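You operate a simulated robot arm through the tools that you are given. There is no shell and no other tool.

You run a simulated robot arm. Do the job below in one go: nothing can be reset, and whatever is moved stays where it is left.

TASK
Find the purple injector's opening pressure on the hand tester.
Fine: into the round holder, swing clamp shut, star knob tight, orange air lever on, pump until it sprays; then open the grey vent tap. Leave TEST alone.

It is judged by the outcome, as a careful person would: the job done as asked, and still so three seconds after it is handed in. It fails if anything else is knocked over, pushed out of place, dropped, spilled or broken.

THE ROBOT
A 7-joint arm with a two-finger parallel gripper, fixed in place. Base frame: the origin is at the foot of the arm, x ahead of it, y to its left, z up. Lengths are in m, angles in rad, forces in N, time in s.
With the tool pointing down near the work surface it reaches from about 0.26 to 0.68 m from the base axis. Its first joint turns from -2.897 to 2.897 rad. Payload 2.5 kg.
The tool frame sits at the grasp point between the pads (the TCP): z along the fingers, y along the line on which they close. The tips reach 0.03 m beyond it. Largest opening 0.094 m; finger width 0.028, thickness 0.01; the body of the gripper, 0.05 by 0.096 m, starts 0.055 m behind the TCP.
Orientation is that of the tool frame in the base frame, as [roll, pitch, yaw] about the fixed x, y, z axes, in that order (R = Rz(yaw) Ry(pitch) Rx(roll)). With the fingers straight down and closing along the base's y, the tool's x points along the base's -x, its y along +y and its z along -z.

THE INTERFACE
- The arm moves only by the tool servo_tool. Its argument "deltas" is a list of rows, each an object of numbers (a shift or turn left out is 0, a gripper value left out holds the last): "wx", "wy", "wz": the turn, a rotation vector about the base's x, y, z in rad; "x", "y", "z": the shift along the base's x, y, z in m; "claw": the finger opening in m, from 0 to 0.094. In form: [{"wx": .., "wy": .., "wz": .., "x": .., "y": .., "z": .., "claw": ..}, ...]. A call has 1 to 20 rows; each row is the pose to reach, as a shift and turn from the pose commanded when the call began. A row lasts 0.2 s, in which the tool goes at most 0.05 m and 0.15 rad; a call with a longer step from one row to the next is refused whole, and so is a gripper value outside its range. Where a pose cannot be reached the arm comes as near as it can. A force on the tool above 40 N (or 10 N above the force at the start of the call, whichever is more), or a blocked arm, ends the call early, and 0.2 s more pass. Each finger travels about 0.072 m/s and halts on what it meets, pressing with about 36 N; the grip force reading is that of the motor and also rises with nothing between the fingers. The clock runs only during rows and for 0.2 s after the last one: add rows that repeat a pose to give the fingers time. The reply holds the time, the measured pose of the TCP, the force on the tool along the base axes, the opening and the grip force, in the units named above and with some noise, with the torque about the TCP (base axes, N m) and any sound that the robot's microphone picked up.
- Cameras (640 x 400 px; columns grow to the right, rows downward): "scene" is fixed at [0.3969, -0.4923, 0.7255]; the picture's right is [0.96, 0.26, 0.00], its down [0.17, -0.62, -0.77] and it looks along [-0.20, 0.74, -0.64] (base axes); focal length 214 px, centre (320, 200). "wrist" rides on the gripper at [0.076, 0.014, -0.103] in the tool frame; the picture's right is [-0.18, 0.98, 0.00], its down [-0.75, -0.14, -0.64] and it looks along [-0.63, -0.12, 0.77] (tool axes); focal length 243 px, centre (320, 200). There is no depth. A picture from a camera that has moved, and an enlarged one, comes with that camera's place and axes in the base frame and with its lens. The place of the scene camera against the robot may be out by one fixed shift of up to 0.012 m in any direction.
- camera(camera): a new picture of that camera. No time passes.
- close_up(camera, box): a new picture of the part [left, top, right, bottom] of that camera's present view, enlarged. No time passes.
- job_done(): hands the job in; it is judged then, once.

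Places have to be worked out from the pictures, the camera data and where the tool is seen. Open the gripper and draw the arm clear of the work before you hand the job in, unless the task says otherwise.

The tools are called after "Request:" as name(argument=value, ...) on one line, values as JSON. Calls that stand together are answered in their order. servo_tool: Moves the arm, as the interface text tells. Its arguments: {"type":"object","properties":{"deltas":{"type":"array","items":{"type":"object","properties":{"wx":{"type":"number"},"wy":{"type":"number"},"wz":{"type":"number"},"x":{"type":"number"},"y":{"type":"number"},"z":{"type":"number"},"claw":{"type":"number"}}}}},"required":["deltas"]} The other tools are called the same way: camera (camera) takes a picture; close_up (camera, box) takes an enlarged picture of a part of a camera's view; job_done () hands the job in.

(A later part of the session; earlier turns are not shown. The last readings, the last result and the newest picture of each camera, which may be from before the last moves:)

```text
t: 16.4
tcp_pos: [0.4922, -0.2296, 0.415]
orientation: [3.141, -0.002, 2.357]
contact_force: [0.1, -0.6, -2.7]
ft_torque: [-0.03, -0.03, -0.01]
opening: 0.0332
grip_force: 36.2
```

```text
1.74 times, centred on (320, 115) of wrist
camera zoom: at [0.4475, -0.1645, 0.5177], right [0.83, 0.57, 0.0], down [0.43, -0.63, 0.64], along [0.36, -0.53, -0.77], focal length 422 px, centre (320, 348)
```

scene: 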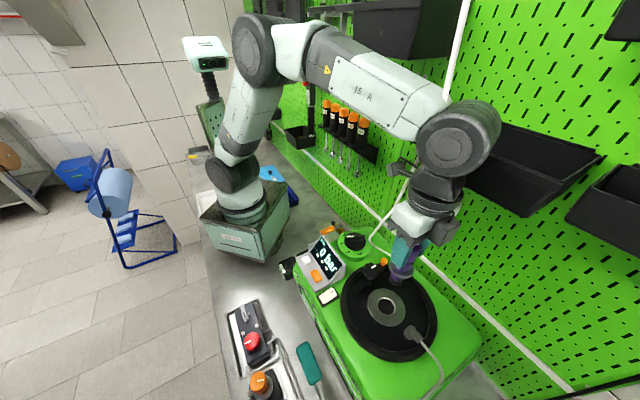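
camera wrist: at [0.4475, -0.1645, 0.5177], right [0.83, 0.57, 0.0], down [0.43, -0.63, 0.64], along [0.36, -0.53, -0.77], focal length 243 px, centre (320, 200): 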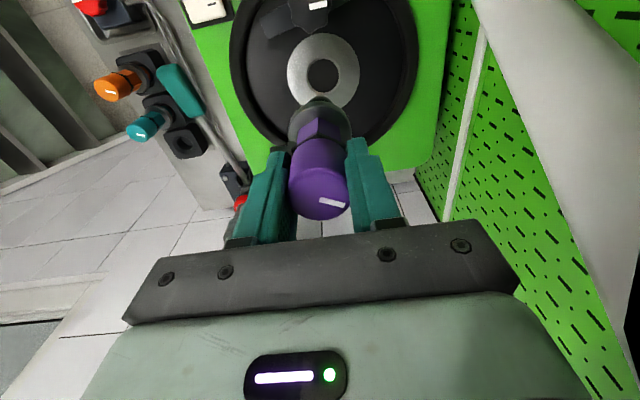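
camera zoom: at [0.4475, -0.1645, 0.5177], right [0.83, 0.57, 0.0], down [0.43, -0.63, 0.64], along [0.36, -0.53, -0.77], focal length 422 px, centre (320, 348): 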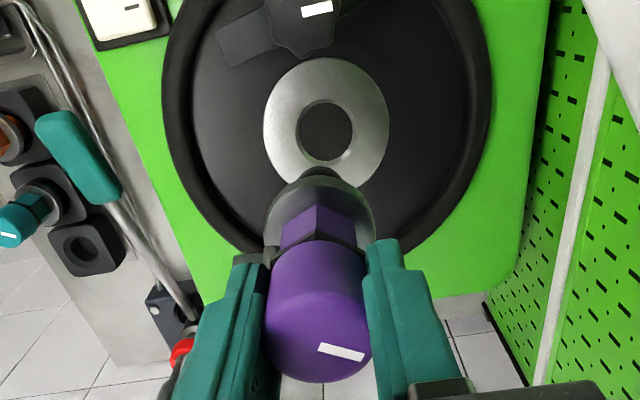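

The injector has cap, hex, flange collar (~47 mm) and a short nozzle whose tip is ~0.11 m below the TCP; the seat hole is ~40 mm at about [0.4945, -0.2265, 0.176]. I'll correct by 2–3 mm and descend until the nozzle is a few cm above the seat.

Request:
servo_tool(deltas=[{"x": 0.0023, "y": 0.0028, "z": -0.02}, {"x": 0.0023, "y": 0.0028, "z": -0.045}, {"x": 0.0023, "y": 0.0028, "z": -0.07}, {"x": 0.0023, "y": 0.0028, "z": -0.09}, {"x": 0.0023, "y": 0.0028, "z": -0.09}])

Request:
close_up(camera="wrist", box=[200, 0, 440, 230])

Request:
close_up(camera="scene", box=[340, 210, 450, 350])

Request:
camera(camera="wrist")

```text
t: 17.6
tcp_pos: [0.4926, -0.2276, 0.3271]
orientation: [3.14, -0.001, 2.358]
contact_force: [0.5, 0.6, -3.0]
ft_torque: [0.02, -0.04, -0.03]
opening: 0.0331
grip_force: 35.5
```

```text
1.74 times, centred on (320, 115) of wrist
camera zoom: at [0.4509, -0.1633, 0.4296], right [0.83, 0.56, 0.0], down [0.43, -0.63, 0.64], along [0.36, -0.53, -0.77], focal length 422 px, centre (320, 348)
```

zoom: 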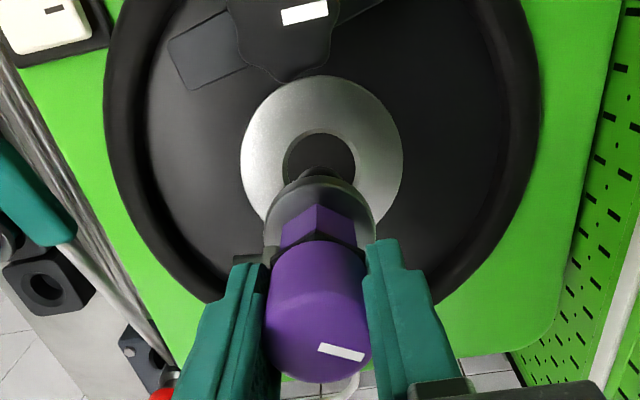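

```text
2.86 times, centred on (395, 280) of scene
camera zoom: at [0.3969, -0.4923, 0.7255], right [0.96, 0.26, 0.0], down [0.17, -0.62, -0.77], along [-0.2, 0.74, -0.64], focal length 613 px, centre (106, -29)
```

zoom: 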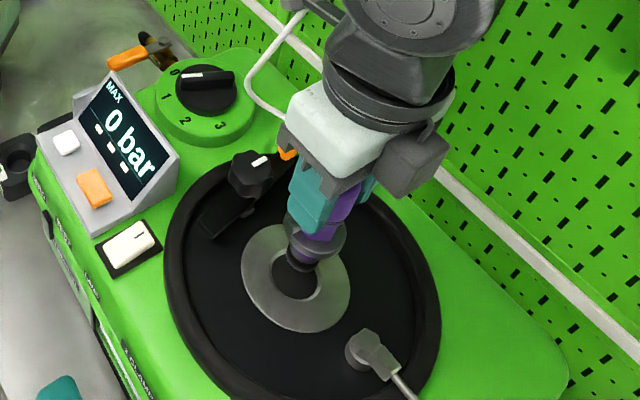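

```text
taken
camera wrist: at [0.4509, -0.1633, 0.4296], right [0.83, 0.56, 0.0], down [0.43, -0.63, 0.64], along [0.36, -0.53, -0.77], focal length 243 px, centre (320, 200)
```

wrist: 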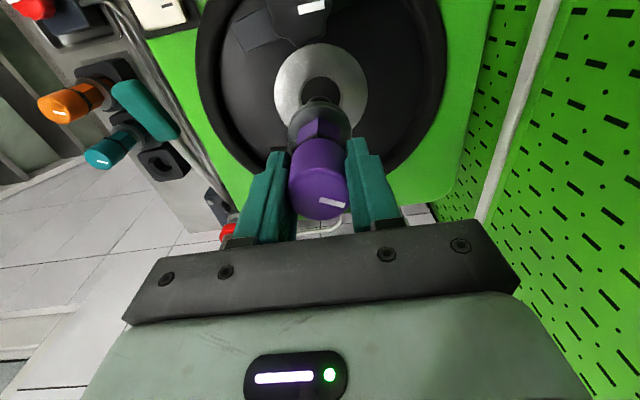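

The nozzle looks nearly over the hole. I'll zoom tightly on the ring and hole to verify concentricity before inserting.

Request:
close_up(camera="wrist", box=[260, 30, 380, 150])

Request:
close_up(camera="scene", box=[375, 270, 415, 330])

```text
3.33 times, centred on (320, 90) of wrist
camera zoom: at [0.4509, -0.1633, 0.4296], right [0.83, 0.56, 0.0], down [0.43, -0.63, 0.64], along [0.36, -0.53, -0.77], focal length 809 px, centre (320, 567)
```

zoom: 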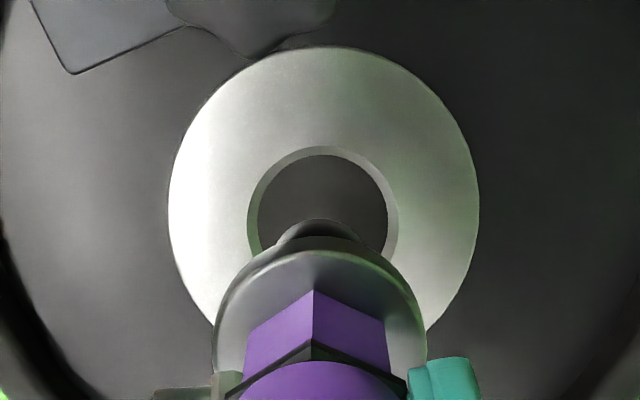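

```text
6.67 times, centred on (395, 300) of scene
camera zoom: at [0.3969, -0.4923, 0.7255], right [0.96, 0.26, 0.0], down [0.17, -0.62, -0.77], along [-0.2, 0.74, -0.64], focal length 1430 px, centre (-180, -467)
```

zoom: 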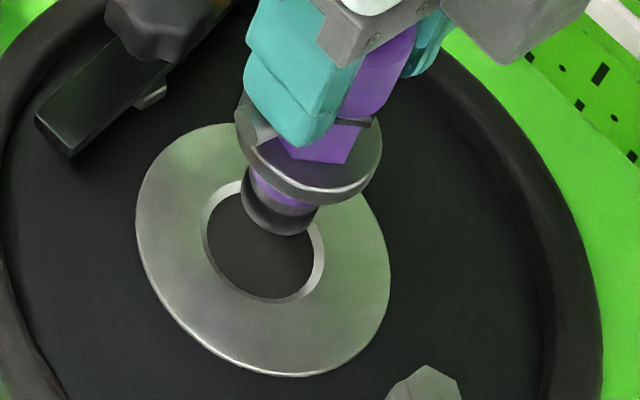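

The ring and hole are concentric with the tool axis within ~1 mm. Descending gently into the hole in small steps.

Request:
servo_tool(deltas=[{"x": 0.0007, "y": 0.0007, "z": -0.015}, {"x": 0.0007, "y": 0.0007, "z": -0.03}, {"x": 0.0007, "y": 0.0007, "z": -0.04}, {"x": 0.0007, "y": 0.0007, "z": -0.047}, {"x": 0.0007, "y": 0.0007, "z": -0.047}])

Request:
close_up(camera="wrist", box=[220, 30, 420, 230])

Request:
close_up(camera="scene", box=[350, 250, 430, 340])

```text
t: 18.8
tcp_pos: [0.4946, -0.2295, 0.2799]
orientation: [3.141, 0.0, 2.357]
contact_force: [0.6, 0.3, -3.4]
ft_torque: [0.0, 0.0, 0.03]
opening: 0.0332
grip_force: 36.4
```

```text
2.00 times, centred on (320, 130) of wrist
camera zoom: at [0.4509, -0.164, 0.3835], right [0.82, 0.57, 0.0], down [0.43, -0.63, 0.64], along [0.36, -0.53, -0.77], focal length 485 px, centre (320, 340)
```

zoom: 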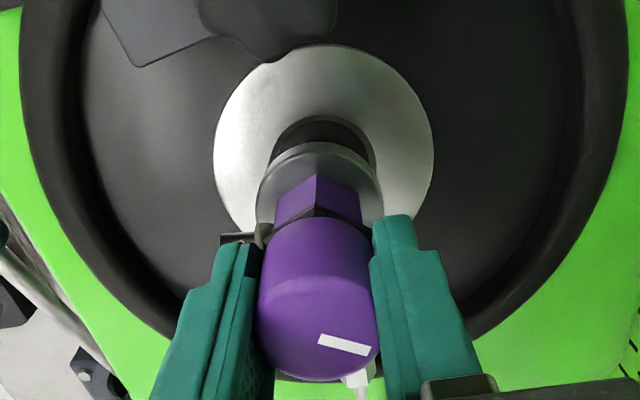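

```text
4.44 times, centred on (390, 295) of scene
camera zoom: at [0.3969, -0.4923, 0.7255], right [0.96, 0.26, 0.0], down [0.17, -0.62, -0.77], along [-0.2, 0.74, -0.64], focal length 953 px, centre (9, -222)
```

zoom: 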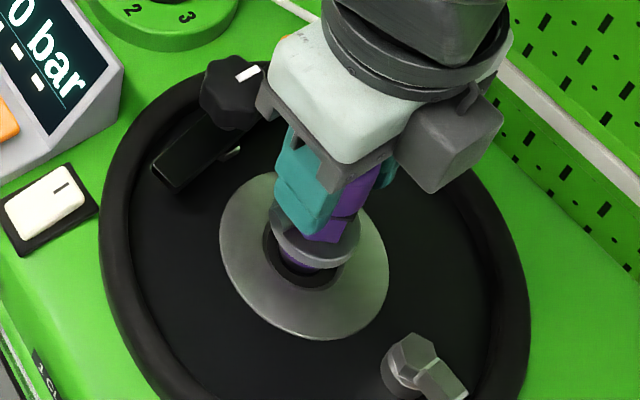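

The nozzle is entering the hole with no contact. Continuing down in small steps, watching for seat contact.

Request:
servo_tool(deltas=[{"z": -0.006}, {"z": -0.012}, {"z": -0.016}, {"z": -0.016}])

Request:
close_up(camera="scene", box=[350, 250, 430, 340])

Request:
close_up(camera="wrist", box=[220, 30, 420, 230])

```text
t: 19.8
tcp_pos: [0.4952, -0.2264, 0.2648]
orientation: [-3.14, 0.001, 2.356]
contact_force: [-0.1, -1.2, -2.1]
ft_torque: [0.01, -0.02, -0.05]
opening: 0.033
grip_force: 35.8
```

```text
4.44 times, centred on (390, 295) of scene
camera zoom: at [0.3969, -0.4923, 0.7255], right [0.96, 0.26, 0.0], down [0.17, -0.62, -0.77], along [-0.2, 0.74, -0.64], focal length 953 px, centre (9, -222)
```

zoom: 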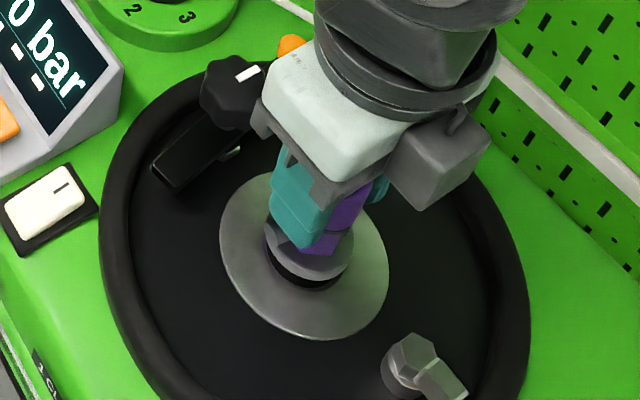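

```text
2.00 times, centred on (320, 130) of wrist
camera zoom: at [0.4512, -0.1631, 0.3672], right [0.82, 0.57, 0.0], down [0.43, -0.63, 0.64], along [0.36, -0.53, -0.77], focal length 485 px, centre (320, 340)
```

zoom: 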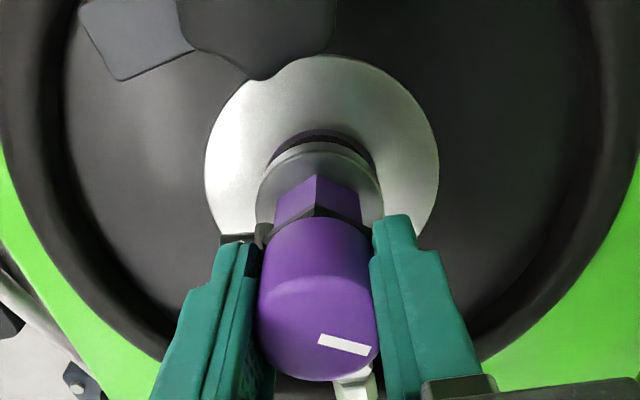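

About 1 cm to go; continuing with fine steps.

Request:
servo_tool(deltas=[{"z": -0.003}, {"z": -0.006}, {"z": -0.008}, {"z": -0.008}])

Request:
close_up(camera="scene", box=[350, 250, 430, 340])

```text
t: 20.8
tcp_pos: [0.4952, -0.2284, 0.2557]
orientation: [-3.141, 0.0, 2.357]
contact_force: [0.6, -1.0, -2.8]
ft_torque: [-0.03, -0.02, 0.02]
opening: 0.0332
grip_force: 36.1
```

```text
4.44 times, centred on (390, 295) of scene
camera zoom: at [0.3969, -0.4923, 0.7255], right [0.96, 0.26, 0.0], down [0.17, -0.62, -0.77], along [-0.2, 0.74, -0.64], focal length 953 px, centre (9, -222)
```

zoom: 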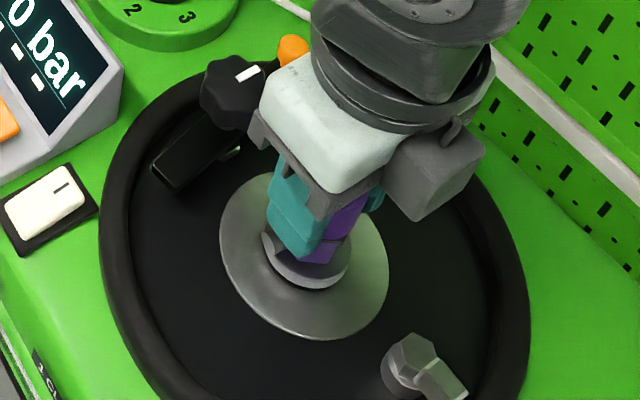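

Nearly seated; still only the injector's weight on the sensor. A few more millimetres.

Request:
servo_tool(deltas=[{"z": -0.002}, {"z": -0.004}, {"z": -0.005}, {"z": -0.005}])

Request:
close_up(camera="scene", box=[350, 250, 430, 340])

```text
t: 21.6
tcp_pos: [0.4957, -0.2291, 0.2555]
orientation: [3.141, 0.002, 2.356]
contact_force: [-4.3, 1.3, 7.8]
ft_torque: [0.02, 0.38, -0.01]
opening: 0.0332
grip_force: 35.6
stopped in row 4: the force on the tool passed its limit at 43 N (the readings are from after the stop); the commanded pose is now the measured one
```

```text
4.44 times, centred on (390, 295) of scene
camera zoom: at [0.3969, -0.4923, 0.7255], right [0.96, 0.26, 0.0], down [0.17, -0.62, -0.77], along [-0.2, 0.74, -0.64], focal length 953 px, centre (9, -222)
```

zoom: 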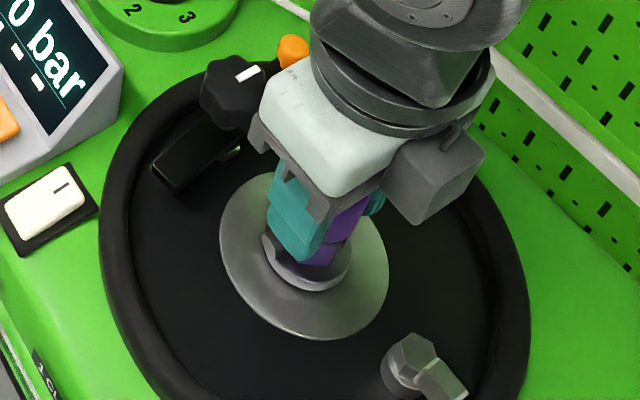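

Contact: it stopped at z≈0.2555 with the collar on the ring. Checking closely that it is flush before releasing.

Request:
close_up(camera="scene", box=[370, 275, 410, 325])

Request:
close_up(camera="wrist", box=[260, 60, 380, 180])

```text
8.00 times, centred on (390, 300) of scene
camera zoom: at [0.3969, -0.4923, 0.7255], right [0.96, 0.26, 0.0], down [0.17, -0.62, -0.77], along [-0.2, 0.74, -0.64], focal length 1716 px, centre (-240, -600)
```

zoom: 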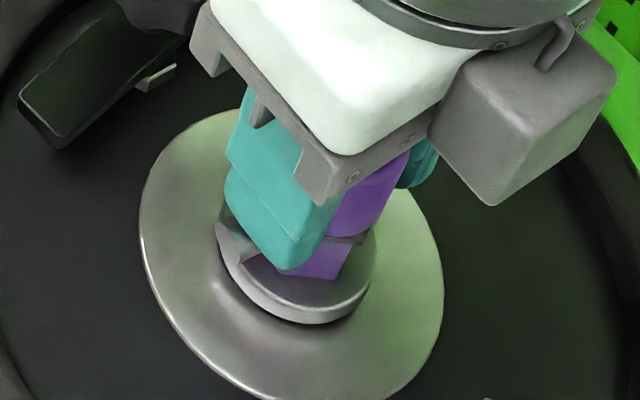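

```text
3.33 times, centred on (320, 120) of wrist
camera zoom: at [0.4516, -0.1648, 0.3577], right [0.83, 0.56, 0.0], down [0.43, -0.63, 0.64], along [0.37, -0.53, -0.77], focal length 809 px, centre (320, 467)
```

zoom: 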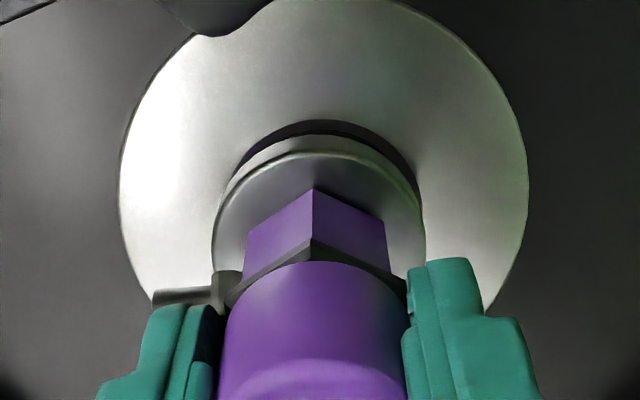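

There's a dark crescent on the -u side of the collar and a side load pointing to -u, so the nozzle seems to be riding ~2 mm too far towards +u. I'll ease up slightly, shift 2 mm to -u and lower again.

Request:
servo_tool(deltas=[{"z": 0.003}, {"x": -0.0014, "y": 0.0014, "z": 0.003}, {"x": -0.0014, "y": 0.0014, "z": 0.001}, {"x": -0.0014, "y": 0.0014, "z": -0.001}, {"x": -0.0014, "y": 0.0014, "z": -0.002}])

Request:
close_up(camera="wrist", box=[260, 60, 380, 180])

```text
t: 22.8
tcp_pos: [0.4942, -0.2283, 0.2549]
orientation: [3.137, 0.006, 2.356]
contact_force: [-12.7, 3.6, 35.1]
ft_torque: [0.3, 1.24, -0.04]
opening: 0.0329
grip_force: 36.1
```

```text
3.33 times, centred on (320, 120) of wrist
camera zoom: at [0.4504, -0.1634, 0.3574], right [0.83, 0.56, 0.0], down [0.43, -0.63, 0.65], along [0.37, -0.53, -0.76], focal length 809 px, centre (320, 467)
```

zoom: 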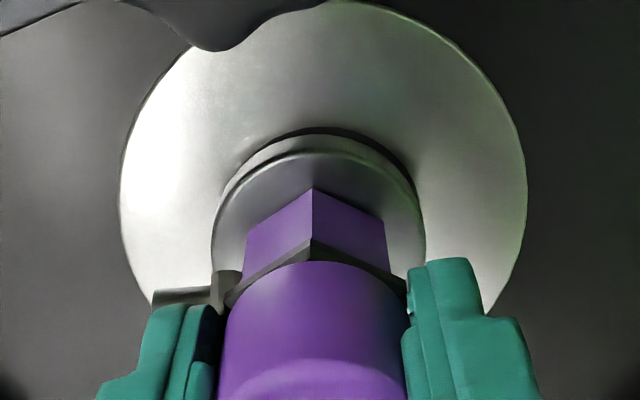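

Still side-loaded (towards -u and -v) from a contact inside the hole. I'll relieve, shift a bit more toward -u/-v and lower with smaller depth.

Request:
servo_tool(deltas=[{"z": 0.004}, {"x": -0.002, "y": 0.0005, "z": 0.005}, {"x": -0.002, "y": 0.0005, "z": 0.003}, {"x": -0.002, "y": 0.0005, "z": 0.002}, {"x": -0.002, "y": 0.0005, "z": 0.001}])

Request:
close_up(camera="wrist", box=[260, 60, 380, 180])

```text
t: 24.0
tcp_pos: [0.4926, -0.2273, 0.2559]
orientation: [3.138, 0.002, 2.357]
contact_force: [-10.8, 5.8, 30.9]
ft_torque: [0.57, 0.97, 0.01]
opening: 0.0333
grip_force: 36.3
```

```text
3.33 times, centred on (320, 120) of wrist
camera zoom: at [0.4484, -0.1624, 0.3576], right [0.82, 0.57, 0.0], down [0.43, -0.63, 0.64], along [0.37, -0.53, -0.77], focal length 809 px, centre (320, 467)
```

zoom: 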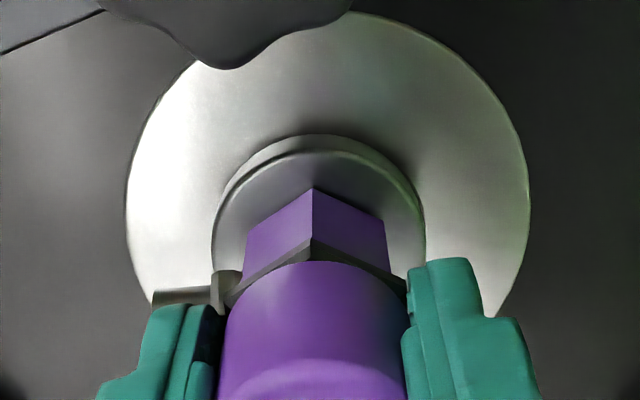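

The crescent is gone now with the collar covering the hole, though the vertical press still gives some side load. Let me look again from the scene camera for flushness and centring.

Request:
close_up(camera="scene", box=[370, 275, 420, 335])

Request:
close_up(camera="wrist", box=[220, 40, 420, 240])

```text
6.67 times, centred on (395, 305) of scene
camera zoom: at [0.3969, -0.4923, 0.7255], right [0.96, 0.26, 0.0], down [0.17, -0.62, -0.77], along [-0.2, 0.74, -0.64], focal length 1430 px, centre (-180, -500)
```

zoom: 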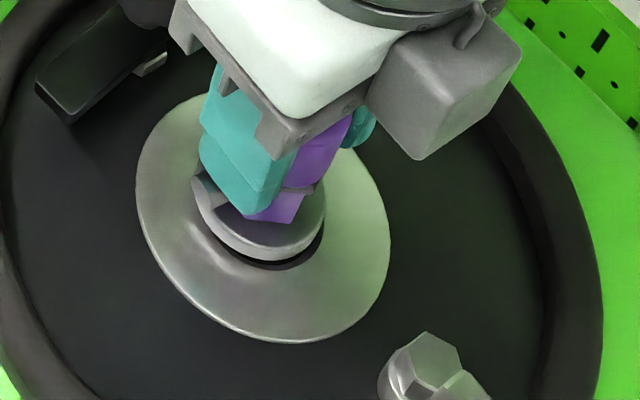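

```text
2.00 times, centred on (320, 140) of wrist
camera zoom: at [0.4484, -0.1624, 0.3576], right [0.82, 0.57, 0.0], down [0.43, -0.63, 0.64], along [0.37, -0.53, -0.77], focal length 485 px, centre (320, 320)
```

zoom: 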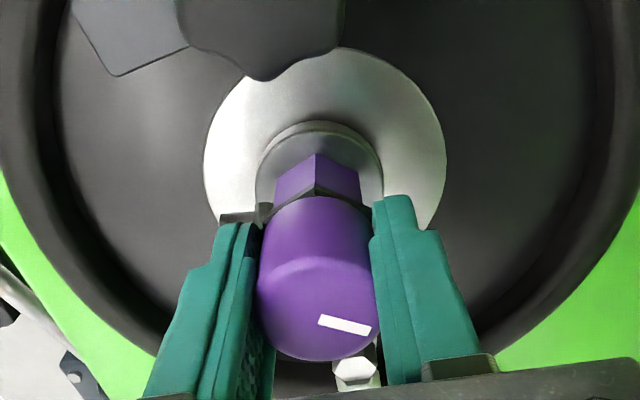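

Combining both views, the collar sits ~1 cm above the ring in all three tries, and the first position [0.4957, -0.2291] was the best centred. I'll return there and do a light-pressure wiggle to see whether the nozzle drops further or is truly on a floor.

Request:
servo_tool(deltas=[{"z": 0.004}, {"x": 0.0034, "y": -0.0019, "z": 0.004}, {"x": 0.0034, "y": -0.0019, "z": 0.0005}, {"x": 0.0049, "y": -0.0019, "z": 0.0}, {"x": 0.0034, "y": -0.0004, "z": 0.0}, {"x": 0.0019, "y": -0.0019, "z": 0.0}, {"x": 0.0034, "y": -0.0034, "z": 0.0}, {"x": 0.0034, "y": -0.0019, "z": 0.0}])

Request:
close_up(camera="scene", box=[370, 275, 420, 335])

Request:
close_up(camera="wrist", box=[260, 60, 380, 180])

```text
t: 25.8
tcp_pos: [0.4963, -0.2294, 0.2547]
orientation: [3.139, 0.004, 2.355]
contact_force: [3.7, -0.3, 29.7]
ft_torque: [-0.29, -0.37, 0.03]
opening: 0.033
grip_force: 36.2
```

```text
6.67 times, centred on (395, 305) of scene
camera zoom: at [0.3969, -0.4923, 0.7255], right [0.96, 0.26, 0.0], down [0.17, -0.62, -0.77], along [-0.2, 0.74, -0.64], focal length 1430 px, centre (-180, -500)
```

zoom: 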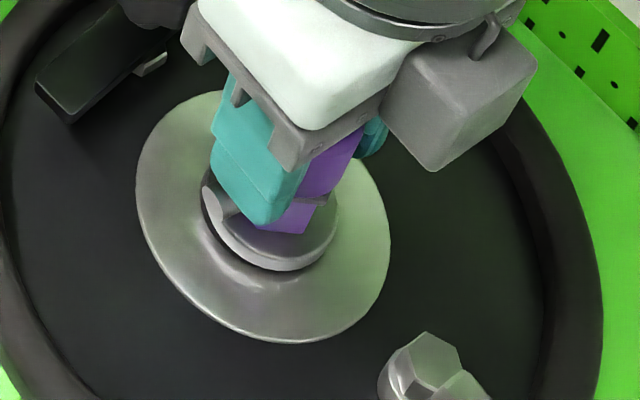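

```text
3.33 times, centred on (320, 120) of wrist
camera zoom: at [0.4522, -0.1648, 0.3574], right [0.82, 0.57, 0.01], down [0.43, -0.63, 0.65], along [0.37, -0.53, -0.76], focal length 809 px, centre (320, 467)
```

zoom: 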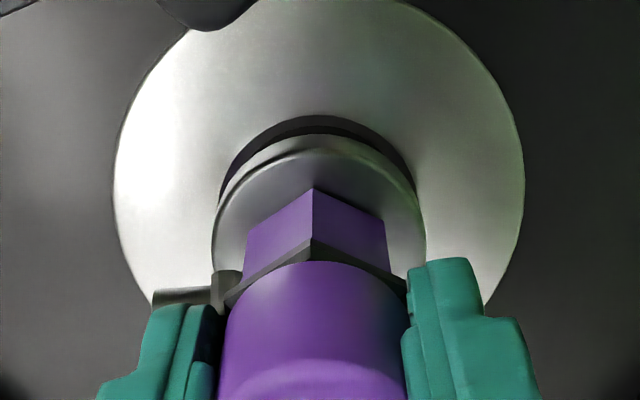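

With the wiggle there's no drop and the side load vanished at the centre, so the nozzle is standing on the holder's floor (the rack showed the same ~1 cm collar stand-off). I'll unload the press and open the fingers gently.

Request:
servo_tool(deltas=[{"z": 0.001}, {"z": 0.002}, {"z": 0.002, "claw": 0.045}, {"z": 0.002, "claw": 0.06}, {"z": 0.002, "claw": 0.06}, {"z": 0.002, "claw": 0.06}])

Request:
close_up(camera="scene", box=[370, 275, 420, 335])

Request:
close_up(camera="wrist", box=[220, 40, 420, 240])

```text
t: 27.2
tcp_pos: [0.4963, -0.2275, 0.2547]
orientation: [3.139, 0.002, 2.357]
contact_force: [1.1, -0.3, 1.5]
ft_torque: [0.01, -0.01, -0.05]
opening: 0.0596
grip_force: 0.0
```

```text
6.67 times, centred on (395, 305) of scene
camera zoom: at [0.3969, -0.4923, 0.7255], right [0.96, 0.26, 0.0], down [0.17, -0.62, -0.77], along [-0.2, 0.74, -0.64], focal length 1430 px, centre (-180, -500)
```

zoom: 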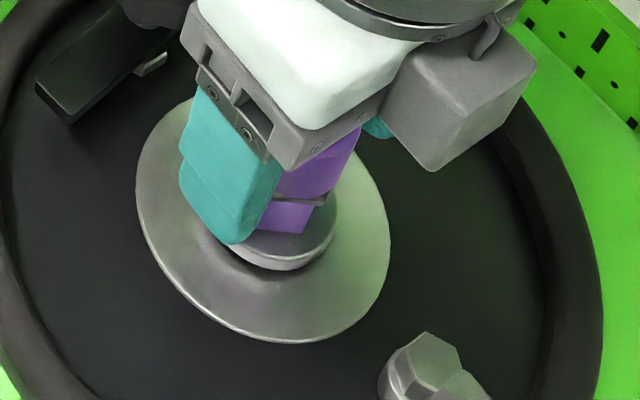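

```text
2.00 times, centred on (320, 140) of wrist
camera zoom: at [0.4522, -0.1646, 0.3575], right [0.82, 0.57, 0.0], down [0.43, -0.63, 0.64], along [0.36, -0.53, -0.77], focal length 485 px, centre (320, 320)
```

zoom: 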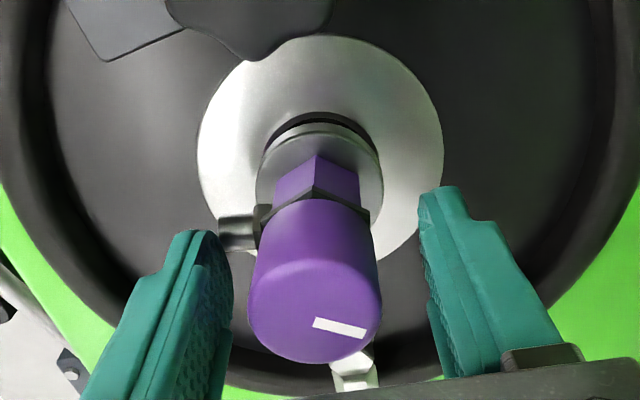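

The injector stands upright on its own. Backing the hand straight up and inspecting.

Request:
servo_tool(deltas=[{"z": 0.02}, {"z": 0.05}, {"z": 0.08}, {"z": 0.1}])

Request:
camera(camera="wrist")

Request:
close_up(camera="wrist", box=[220, 20, 420, 180])

Request:
close_up(camera="scene", box=[345, 240, 435, 340])

```text
t: 28.2
tcp_pos: [0.4962, -0.2281, 0.3556]
orientation: [3.14, 0.002, 2.356]
contact_force: [-0.3, -0.4, 0.5]
ft_torque: [-0.02, -0.05, -0.01]
opening: 0.0601
grip_force: 0.0
```

```text
taken
camera wrist: at [0.452, -0.1644, 0.4586], right [0.83, 0.56, 0.0], down [0.43, -0.63, 0.64], along [0.36, -0.53, -0.77], focal length 243 px, centre (320, 200)
```

wrist: 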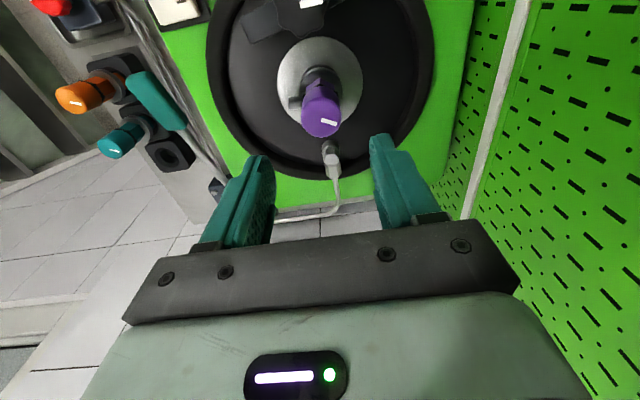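

```text
2.50 times, centred on (320, 100) of wrist
camera zoom: at [0.452, -0.1644, 0.4586], right [0.83, 0.56, 0.0], down [0.43, -0.63, 0.64], along [0.36, -0.53, -0.77], focal length 606 px, centre (320, 450)
```

zoom: 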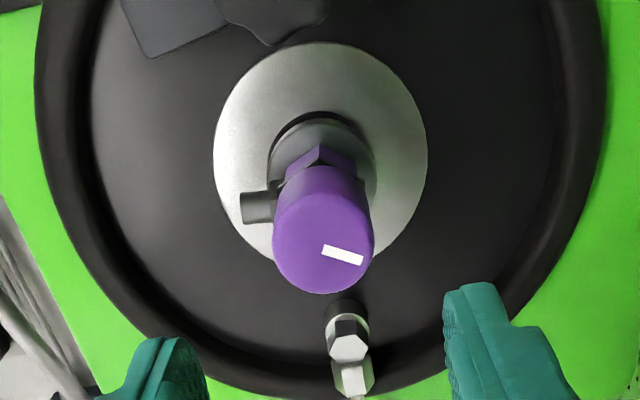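

```text
4.00 times, centred on (390, 290) of scene
camera zoom: at [0.3969, -0.4923, 0.7255], right [0.96, 0.26, 0.0], down [0.17, -0.62, -0.77], along [-0.2, 0.74, -0.64], focal length 858 px, centre (40, -160)
```

zoom: 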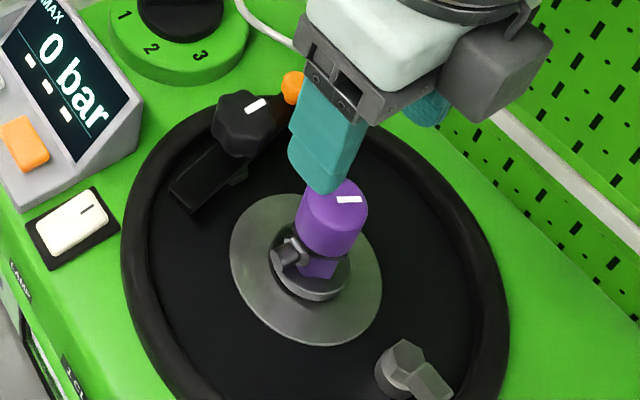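

The injector stands straight in the holder. Before working near the clamp I need to locate the hose relative to the arm.

Request:
camera(camera="scene")

Request:
close_up(camera="scene", box=[340, 100, 520, 280])

```text
taken
```

scene: 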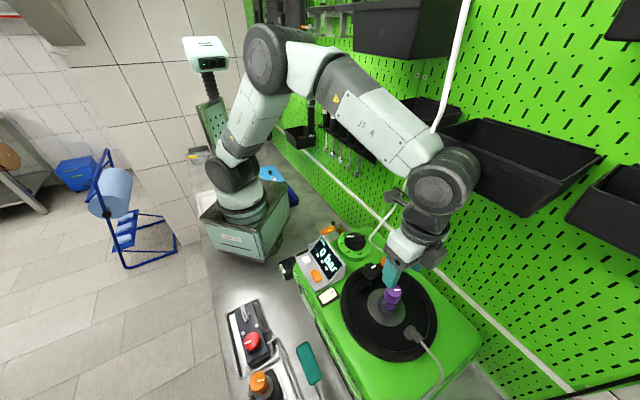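

```text
2.22 times, centred on (430, 190) of scene
camera zoom: at [0.3969, -0.4923, 0.7255], right [0.96, 0.26, 0.0], down [0.17, -0.62, -0.77], along [-0.2, 0.74, -0.64], focal length 477 px, centre (76, 222)
```

zoom: 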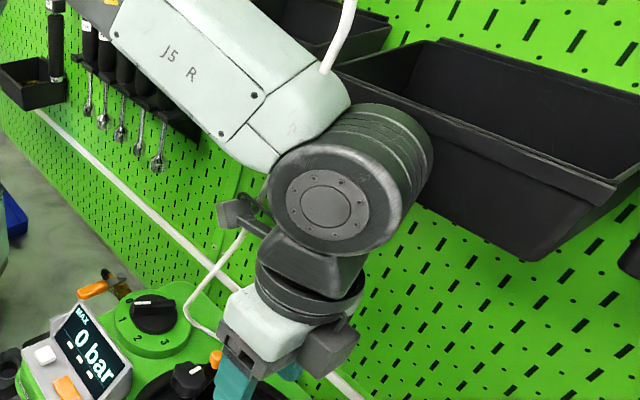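

The hose visibly passes into the arm's link without any force or displacement, so it isn't a solid obstacle, though I'll still keep the hand away from it where I can. Moving back to view the clamp closely.

Request:
servo_tool(deltas=[{"x": -0.036, "y": 0.008, "z": 0.0}, {"x": -0.072, "y": 0.016, "z": 0.0}, {"x": -0.107, "y": 0.024, "z": 0.0}, {"x": -0.107, "y": 0.024, "z": 0.0}])

Request:
camera(camera="wrist")

Request:
close_up(camera="wrist", box=[270, 50, 430, 200])

Request:
close_up(camera="scene", box=[345, 240, 425, 320])

```text
t: 29.2
tcp_pos: [0.3881, -0.2069, 0.3572]
orientation: [3.141, 0.001, 2.356]
contact_force: [-0.4, 0.1, -0.7]
ft_torque: [0.0, 0.01, 0.01]
opening: 0.0599
grip_force: 0.0
```

```text
taken
camera wrist: at [0.3437, -0.1431, 0.4588], right [0.82, 0.57, 0.0], down [0.43, -0.63, 0.64], along [0.37, -0.53, -0.77], focal length 243 px, centre (320, 200)
```

wrist: 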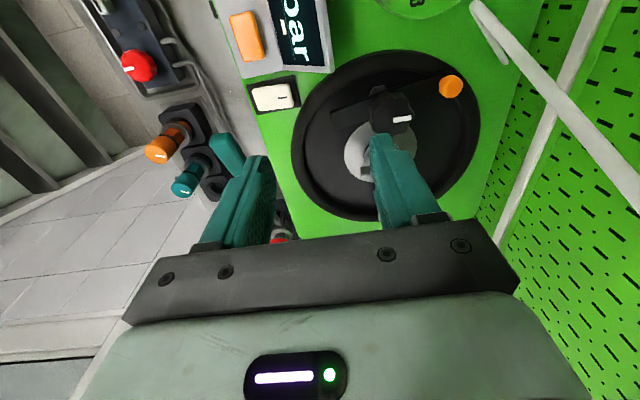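

```text
2.67 times, centred on (350, 125) of wrist
camera zoom: at [0.3437, -0.1431, 0.4588], right [0.82, 0.57, 0.0], down [0.43, -0.63, 0.64], along [0.37, -0.53, -0.77], focal length 647 px, centre (240, 400)
```

zoom: 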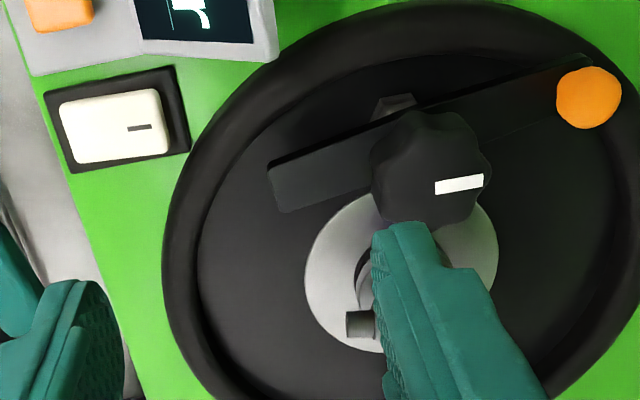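

```text
5.00 times, centred on (385, 280) of scene
camera zoom: at [0.3969, -0.4923, 0.7255], right [0.96, 0.26, 0.0], down [0.17, -0.62, -0.77], along [-0.2, 0.74, -0.64], focal length 1072 px, centre (-5, -200)
```

zoom: 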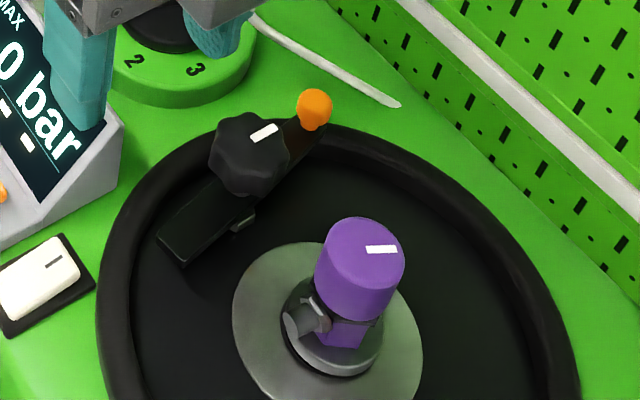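

The stud with a hex base under the knob confirms the bar pivots on the knob axis: pivot (u,v)≈(0.434,0.191), bar tip ≈(0.444,0.139), ball ≈(0.426,0.245, z≈0.232). So it must swing ~80° counter-clockwise to point at the injector; I'll go above the orange ball handle with the fingers partly closed.

Request:
servo_tool(deltas=[{"x": 0.029, "y": 0.026, "z": 0.0, "claw": 0.037}, {"x": 0.058, "y": 0.052, "z": 0.0, "claw": 0.037}, {"x": 0.087, "y": 0.077, "z": -0.01, "claw": 0.037}, {"x": 0.087, "y": 0.077, "z": -0.02, "claw": 0.037}, {"x": 0.087, "y": 0.077, "z": -0.02, "claw": 0.037}])

Request:
camera(camera="wrist")

Request:
close_up(camera="wrist", box=[220, 40, 420, 210])

Request:
close_up(camera="scene", box=[330, 190, 430, 310])

```text
t: 30.6
tcp_pos: [0.4579, -0.1596, 0.3528]
orientation: [3.137, 0.026, 2.277]
contact_force: [0.3, 0.5, 1.1]
ft_torque: [0.0, -0.02, -0.03]
opening: 0.0371
grip_force: 0.0
stopped in row 5: the arm was blocked; the commanded pose is now the measured one
```

```text
taken
camera wrist: at [0.4179, -0.0916, 0.4549], right [0.87, 0.5, 0.01], down [0.37, -0.65, 0.66], along [0.34, -0.57, -0.75], focal length 243 px, centre (320, 200)
```

wrist: 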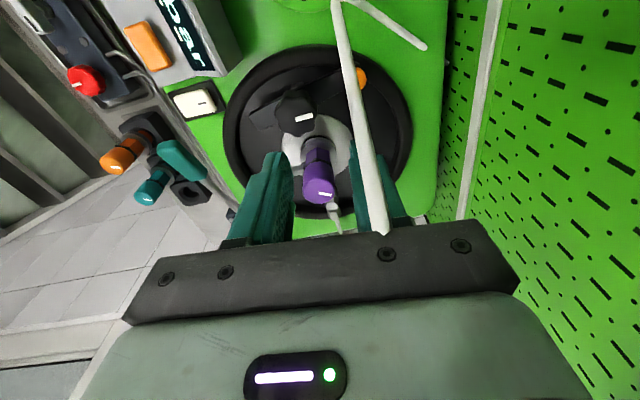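

```text
2.35 times, centred on (320, 125) of wrist
camera zoom: at [0.4179, -0.0916, 0.4549], right [0.87, 0.5, 0.01], down [0.37, -0.65, 0.66], along [0.34, -0.57, -0.75], focal length 571 px, centre (320, 376)
```

zoom: 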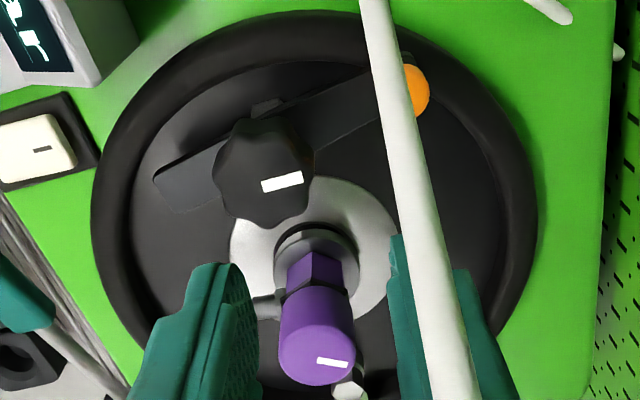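

```text
3.33 times, centred on (380, 250) of scene
camera zoom: at [0.3969, -0.4923, 0.7255], right [0.96, 0.26, 0.0], down [0.17, -0.62, -0.77], along [-0.2, 0.74, -0.64], focal length 715 px, centre (120, 33)
```

zoom: 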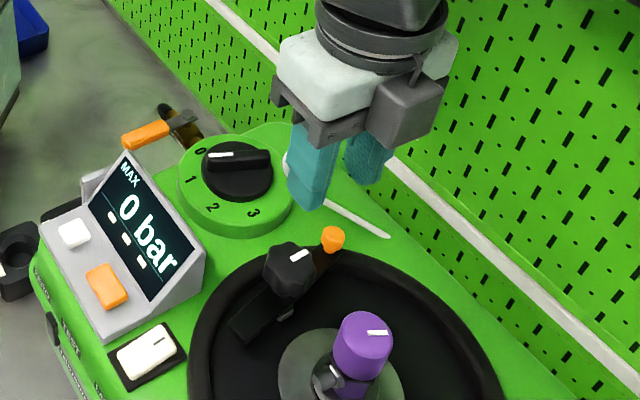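

The arm reported being blocked with no force on the tool, so an upper link probably met something. Let me look at the whole scene.

Request:
camera(camera="scene")

Request:
close_up(camera="scene", box=[200, 0, 520, 200])

Request:
close_up(camera="wrist", box=[300, 0, 640, 280])

```text
taken
```

scene: 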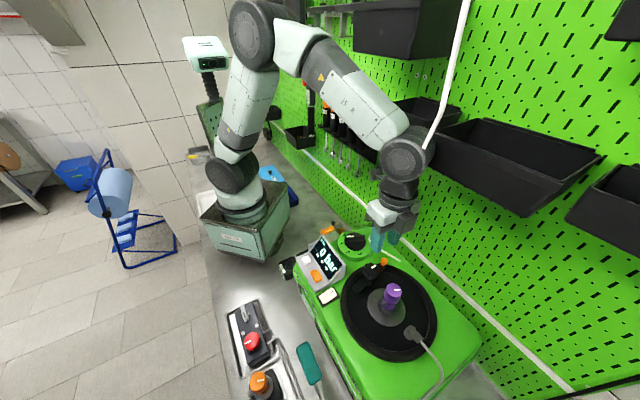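

```text
2.00 times, centred on (360, 100) of scene
camera zoom: at [0.3969, -0.4923, 0.7255], right [0.96, 0.26, 0.0], down [0.17, -0.62, -0.77], along [-0.2, 0.74, -0.64], focal length 429 px, centre (240, 400)
```

zoom: 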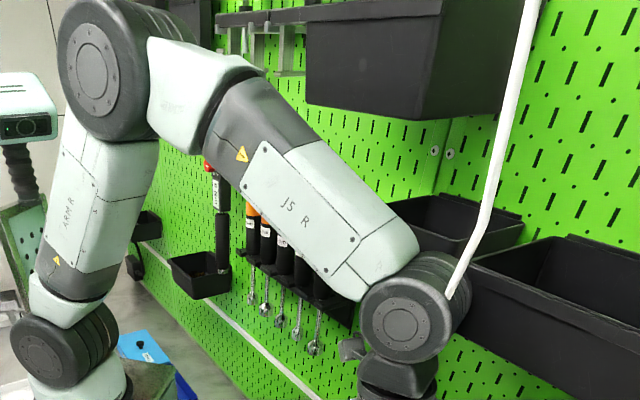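

```text
1.43 times, centred on (470, 140) of wrist
camera zoom: at [0.4179, -0.0916, 0.4549], right [0.87, 0.5, 0.01], down [0.37, -0.65, 0.66], along [0.34, -0.57, -0.75], focal length 347 px, centre (106, 286)
```

zoom: 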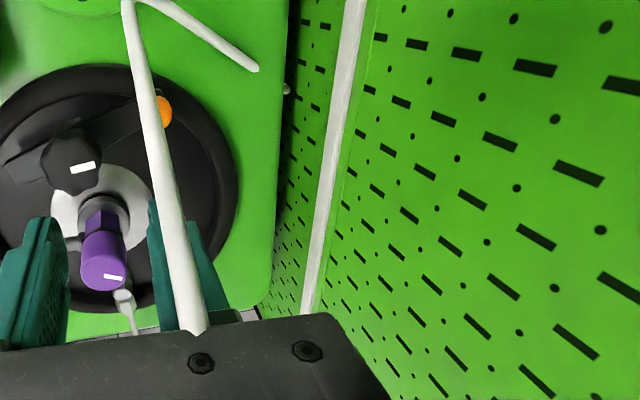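

The trays on the wall protrude over this area and the upper wrist joint met one when I reached for the ball (the tool itself felt nothing). I'll back off, restore the orientation, close the fingers, and instead push the other end of the clamp bar from its -u side, where the hand stays away from the wall.

Request:
servo_tool(deltas=[{"x": -0.02, "y": -0.012, "z": 0.0, "wx": 0.006, "wy": 0.007, "wz": 0.026, "claw": 0.0}, {"x": -0.041, "y": -0.021, "z": 0.0, "wx": 0.012, "wy": 0.014, "wz": 0.053, "claw": 0.0}, {"x": -0.062, "y": -0.03, "z": 0.0, "wx": 0.0168, "wy": 0.0204, "wz": 0.079, "claw": 0.0}, {"x": -0.062, "y": -0.03, "z": 0.0, "wx": 0.0168, "wy": 0.0204, "wz": 0.079, "claw": 0.0}])

Request:
camera(camera="wrist")

Request:
camera(camera="scene")

Request:
close_up(camera="wrist", box=[220, 20, 440, 200])

```text
t: 31.6
tcp_pos: [0.3965, -0.1868, 0.3536]
orientation: [-3.141, -0.007, 2.369]
contact_force: [0.1, -0.9, 0.9]
ft_torque: [0.02, 0.03, -0.01]
opening: 0.0
grip_force: 32.3
```

```text
taken
camera wrist: at [0.3525, -0.1229, 0.4566], right [0.82, 0.58, 0.0], down [0.45, -0.63, 0.64], along [0.37, -0.52, -0.77], focal length 243 px, centre (320, 200)
```

wrist: 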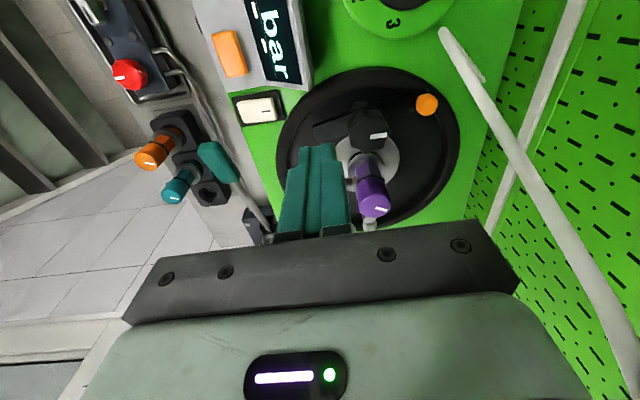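

```text
taken
```

scene: 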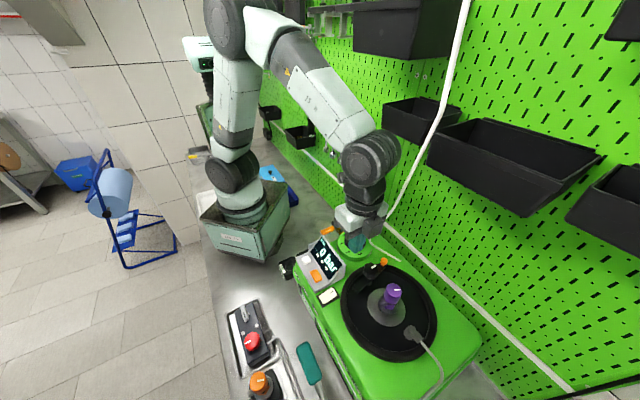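

```text
2.22 times, centred on (330, 110) of wrist
camera zoom: at [0.3525, -0.1229, 0.4566], right [0.82, 0.58, 0.0], down [0.45, -0.63, 0.64], along [0.37, -0.52, -0.77], focal length 539 px, centre (298, 400)
```

zoom: 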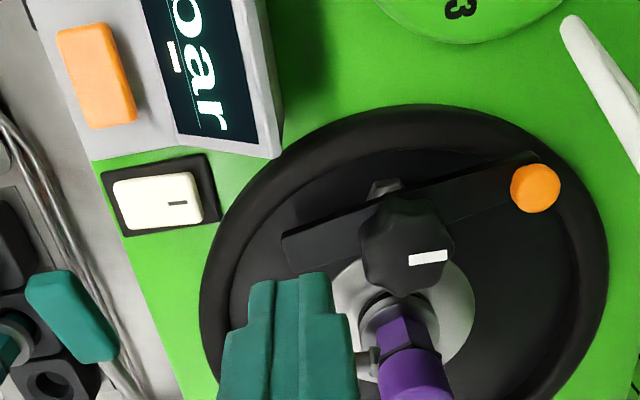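

Orientation is restored and the clamp geometry estimates agree in this view. Lowering the closed fingers between the display corner and the bar's near end, first to just above bar height.

Request:
servo_tool(deltas=[{"z": -0.03, "wz": -0.012}, {"z": -0.06, "wz": -0.012}, {"z": -0.085, "wz": -0.012}, {"z": -0.1, "wz": -0.012}, {"z": -0.1, "wz": -0.012}])

Request:
camera(camera="wrist")

Request:
close_up(camera="wrist", box=[220, 60, 420, 230])

Request:
close_up(camera="scene", box=[330, 220, 420, 320])

```text
t: 32.8
tcp_pos: [0.3959, -0.1828, 0.2537]
orientation: [-3.14, -0.008, 2.357]
contact_force: [-0.5, 1.1, 0.1]
ft_torque: [-0.01, -0.02, -0.02]
opening: 0.0
grip_force: 33.4
```

```text
taken
camera wrist: at [0.3527, -0.1183, 0.3572], right [0.82, 0.57, 0.0], down [0.44, -0.63, 0.64], along [0.36, -0.53, -0.77], focal length 243 px, centre (320, 200)
```

wrist: 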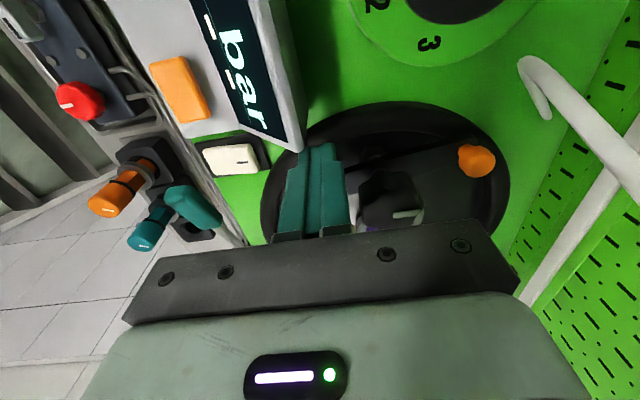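

```text
2.35 times, centred on (320, 145) of wrist
camera zoom: at [0.3527, -0.1183, 0.3572], right [0.82, 0.57, 0.0], down [0.44, -0.63, 0.64], along [0.36, -0.53, -0.77], focal length 571 px, centre (320, 329)
```

zoom: 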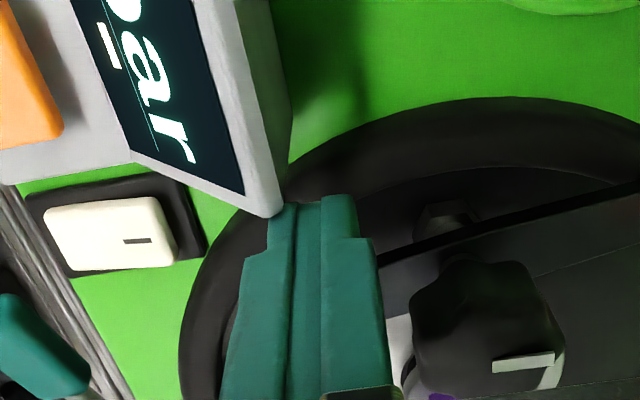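

```text
4.00 times, centred on (375, 270) of scene
camera zoom: at [0.3969, -0.4923, 0.7255], right [0.96, 0.26, 0.0], down [0.17, -0.62, -0.77], along [-0.2, 0.74, -0.64], focal length 858 px, centre (100, -80)
```

zoom: 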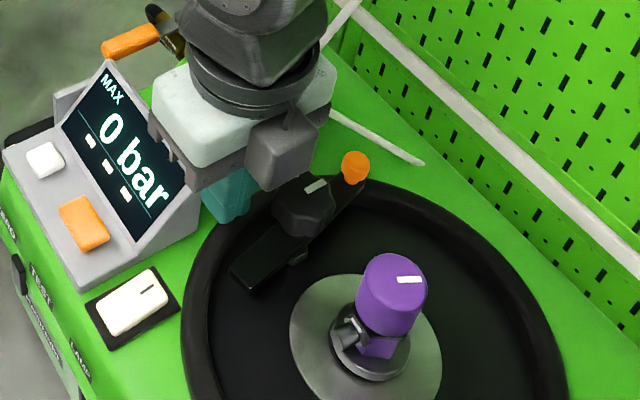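

The measured y is ~7 mm off the commanded value, leaving the fingers closer to the display corner than intended. I'll nudge sideways (−y) at this height and see if the tracking error settles.

Request:
servo_tool(deltas=[{"y": -0.002}, {"y": -0.004}, {"y": -0.004}, {"y": -0.004}])

Request:
close_up(camera="scene", box=[200, 0, 520, 220])

```text
t: 33.8
tcp_pos: [0.3986, -0.1893, 0.2519]
orientation: [-3.142, -0.007, 2.359]
contact_force: [0.9, 0.2, 0.1]
ft_torque: [-0.02, -0.02, -0.01]
opening: 0.0
grip_force: 33.3
```

```text
1.82 times, centred on (360, 110) of scene
camera zoom: at [0.3969, -0.4923, 0.7255], right [0.96, 0.26, 0.0], down [0.17, -0.62, -0.77], along [-0.2, 0.74, -0.64], focal length 390 px, centre (247, 364)
```

zoom: 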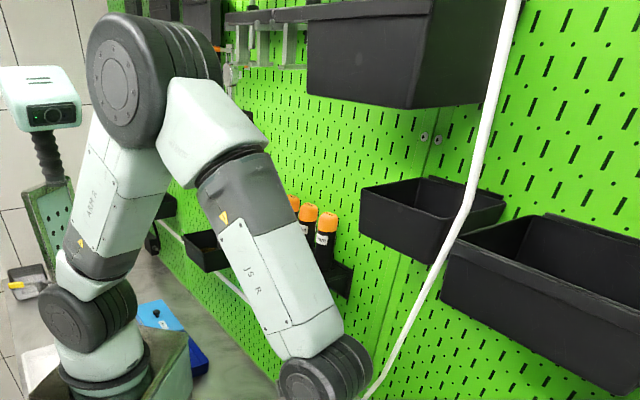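

Now at u≈0.416, v≈0.148, centred in the gap. Lowering the tips to bar height (z≈0.203).

Request:
servo_tool(deltas=[{"z": -0.007}, {"z": -0.014}, {"z": -0.02}, {"z": -0.02}])

Request:
close_up(camera="wrist", box=[220, 60, 420, 230])

Request:
close_up(camera="scene", box=[330, 220, 420, 320])

```text
t: 34.8
tcp_pos: [0.396, -0.1897, 0.2317]
orientation: [3.141, -0.007, 2.356]
contact_force: [-0.2, -0.9, -0.6]
ft_torque: [-0.02, 0.01, -0.02]
opening: 0.0001
grip_force: 32.7
```

```text
2.35 times, centred on (320, 145) of wrist
camera zoom: at [0.3535, -0.126, 0.3351], right [0.82, 0.57, 0.0], down [0.44, -0.63, 0.64], along [0.36, -0.53, -0.77], focal length 571 px, centre (320, 329)
```

zoom: 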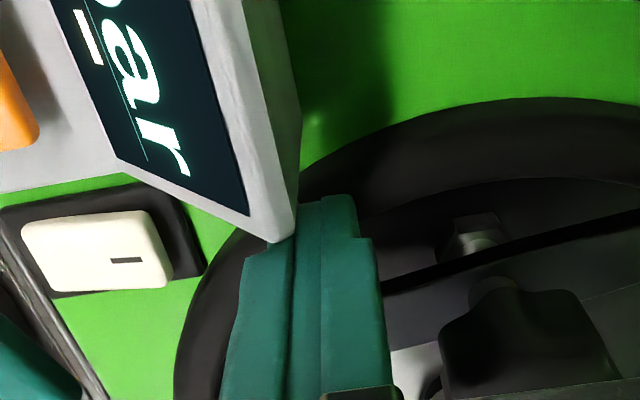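

```text
4.00 times, centred on (375, 270) of scene
camera zoom: at [0.3969, -0.4923, 0.7255], right [0.96, 0.26, 0.0], down [0.17, -0.62, -0.77], along [-0.2, 0.74, -0.64], focal length 858 px, centre (100, -80)
```

zoom: 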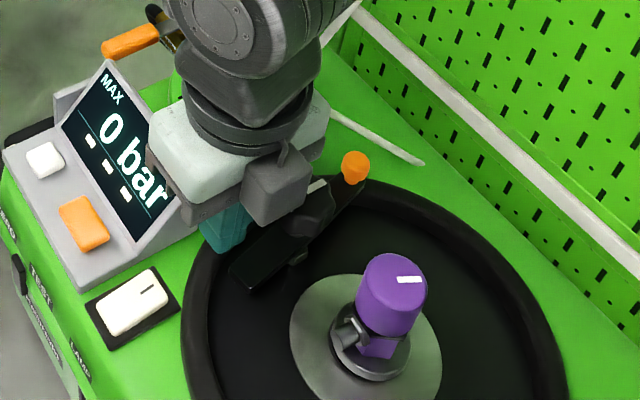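

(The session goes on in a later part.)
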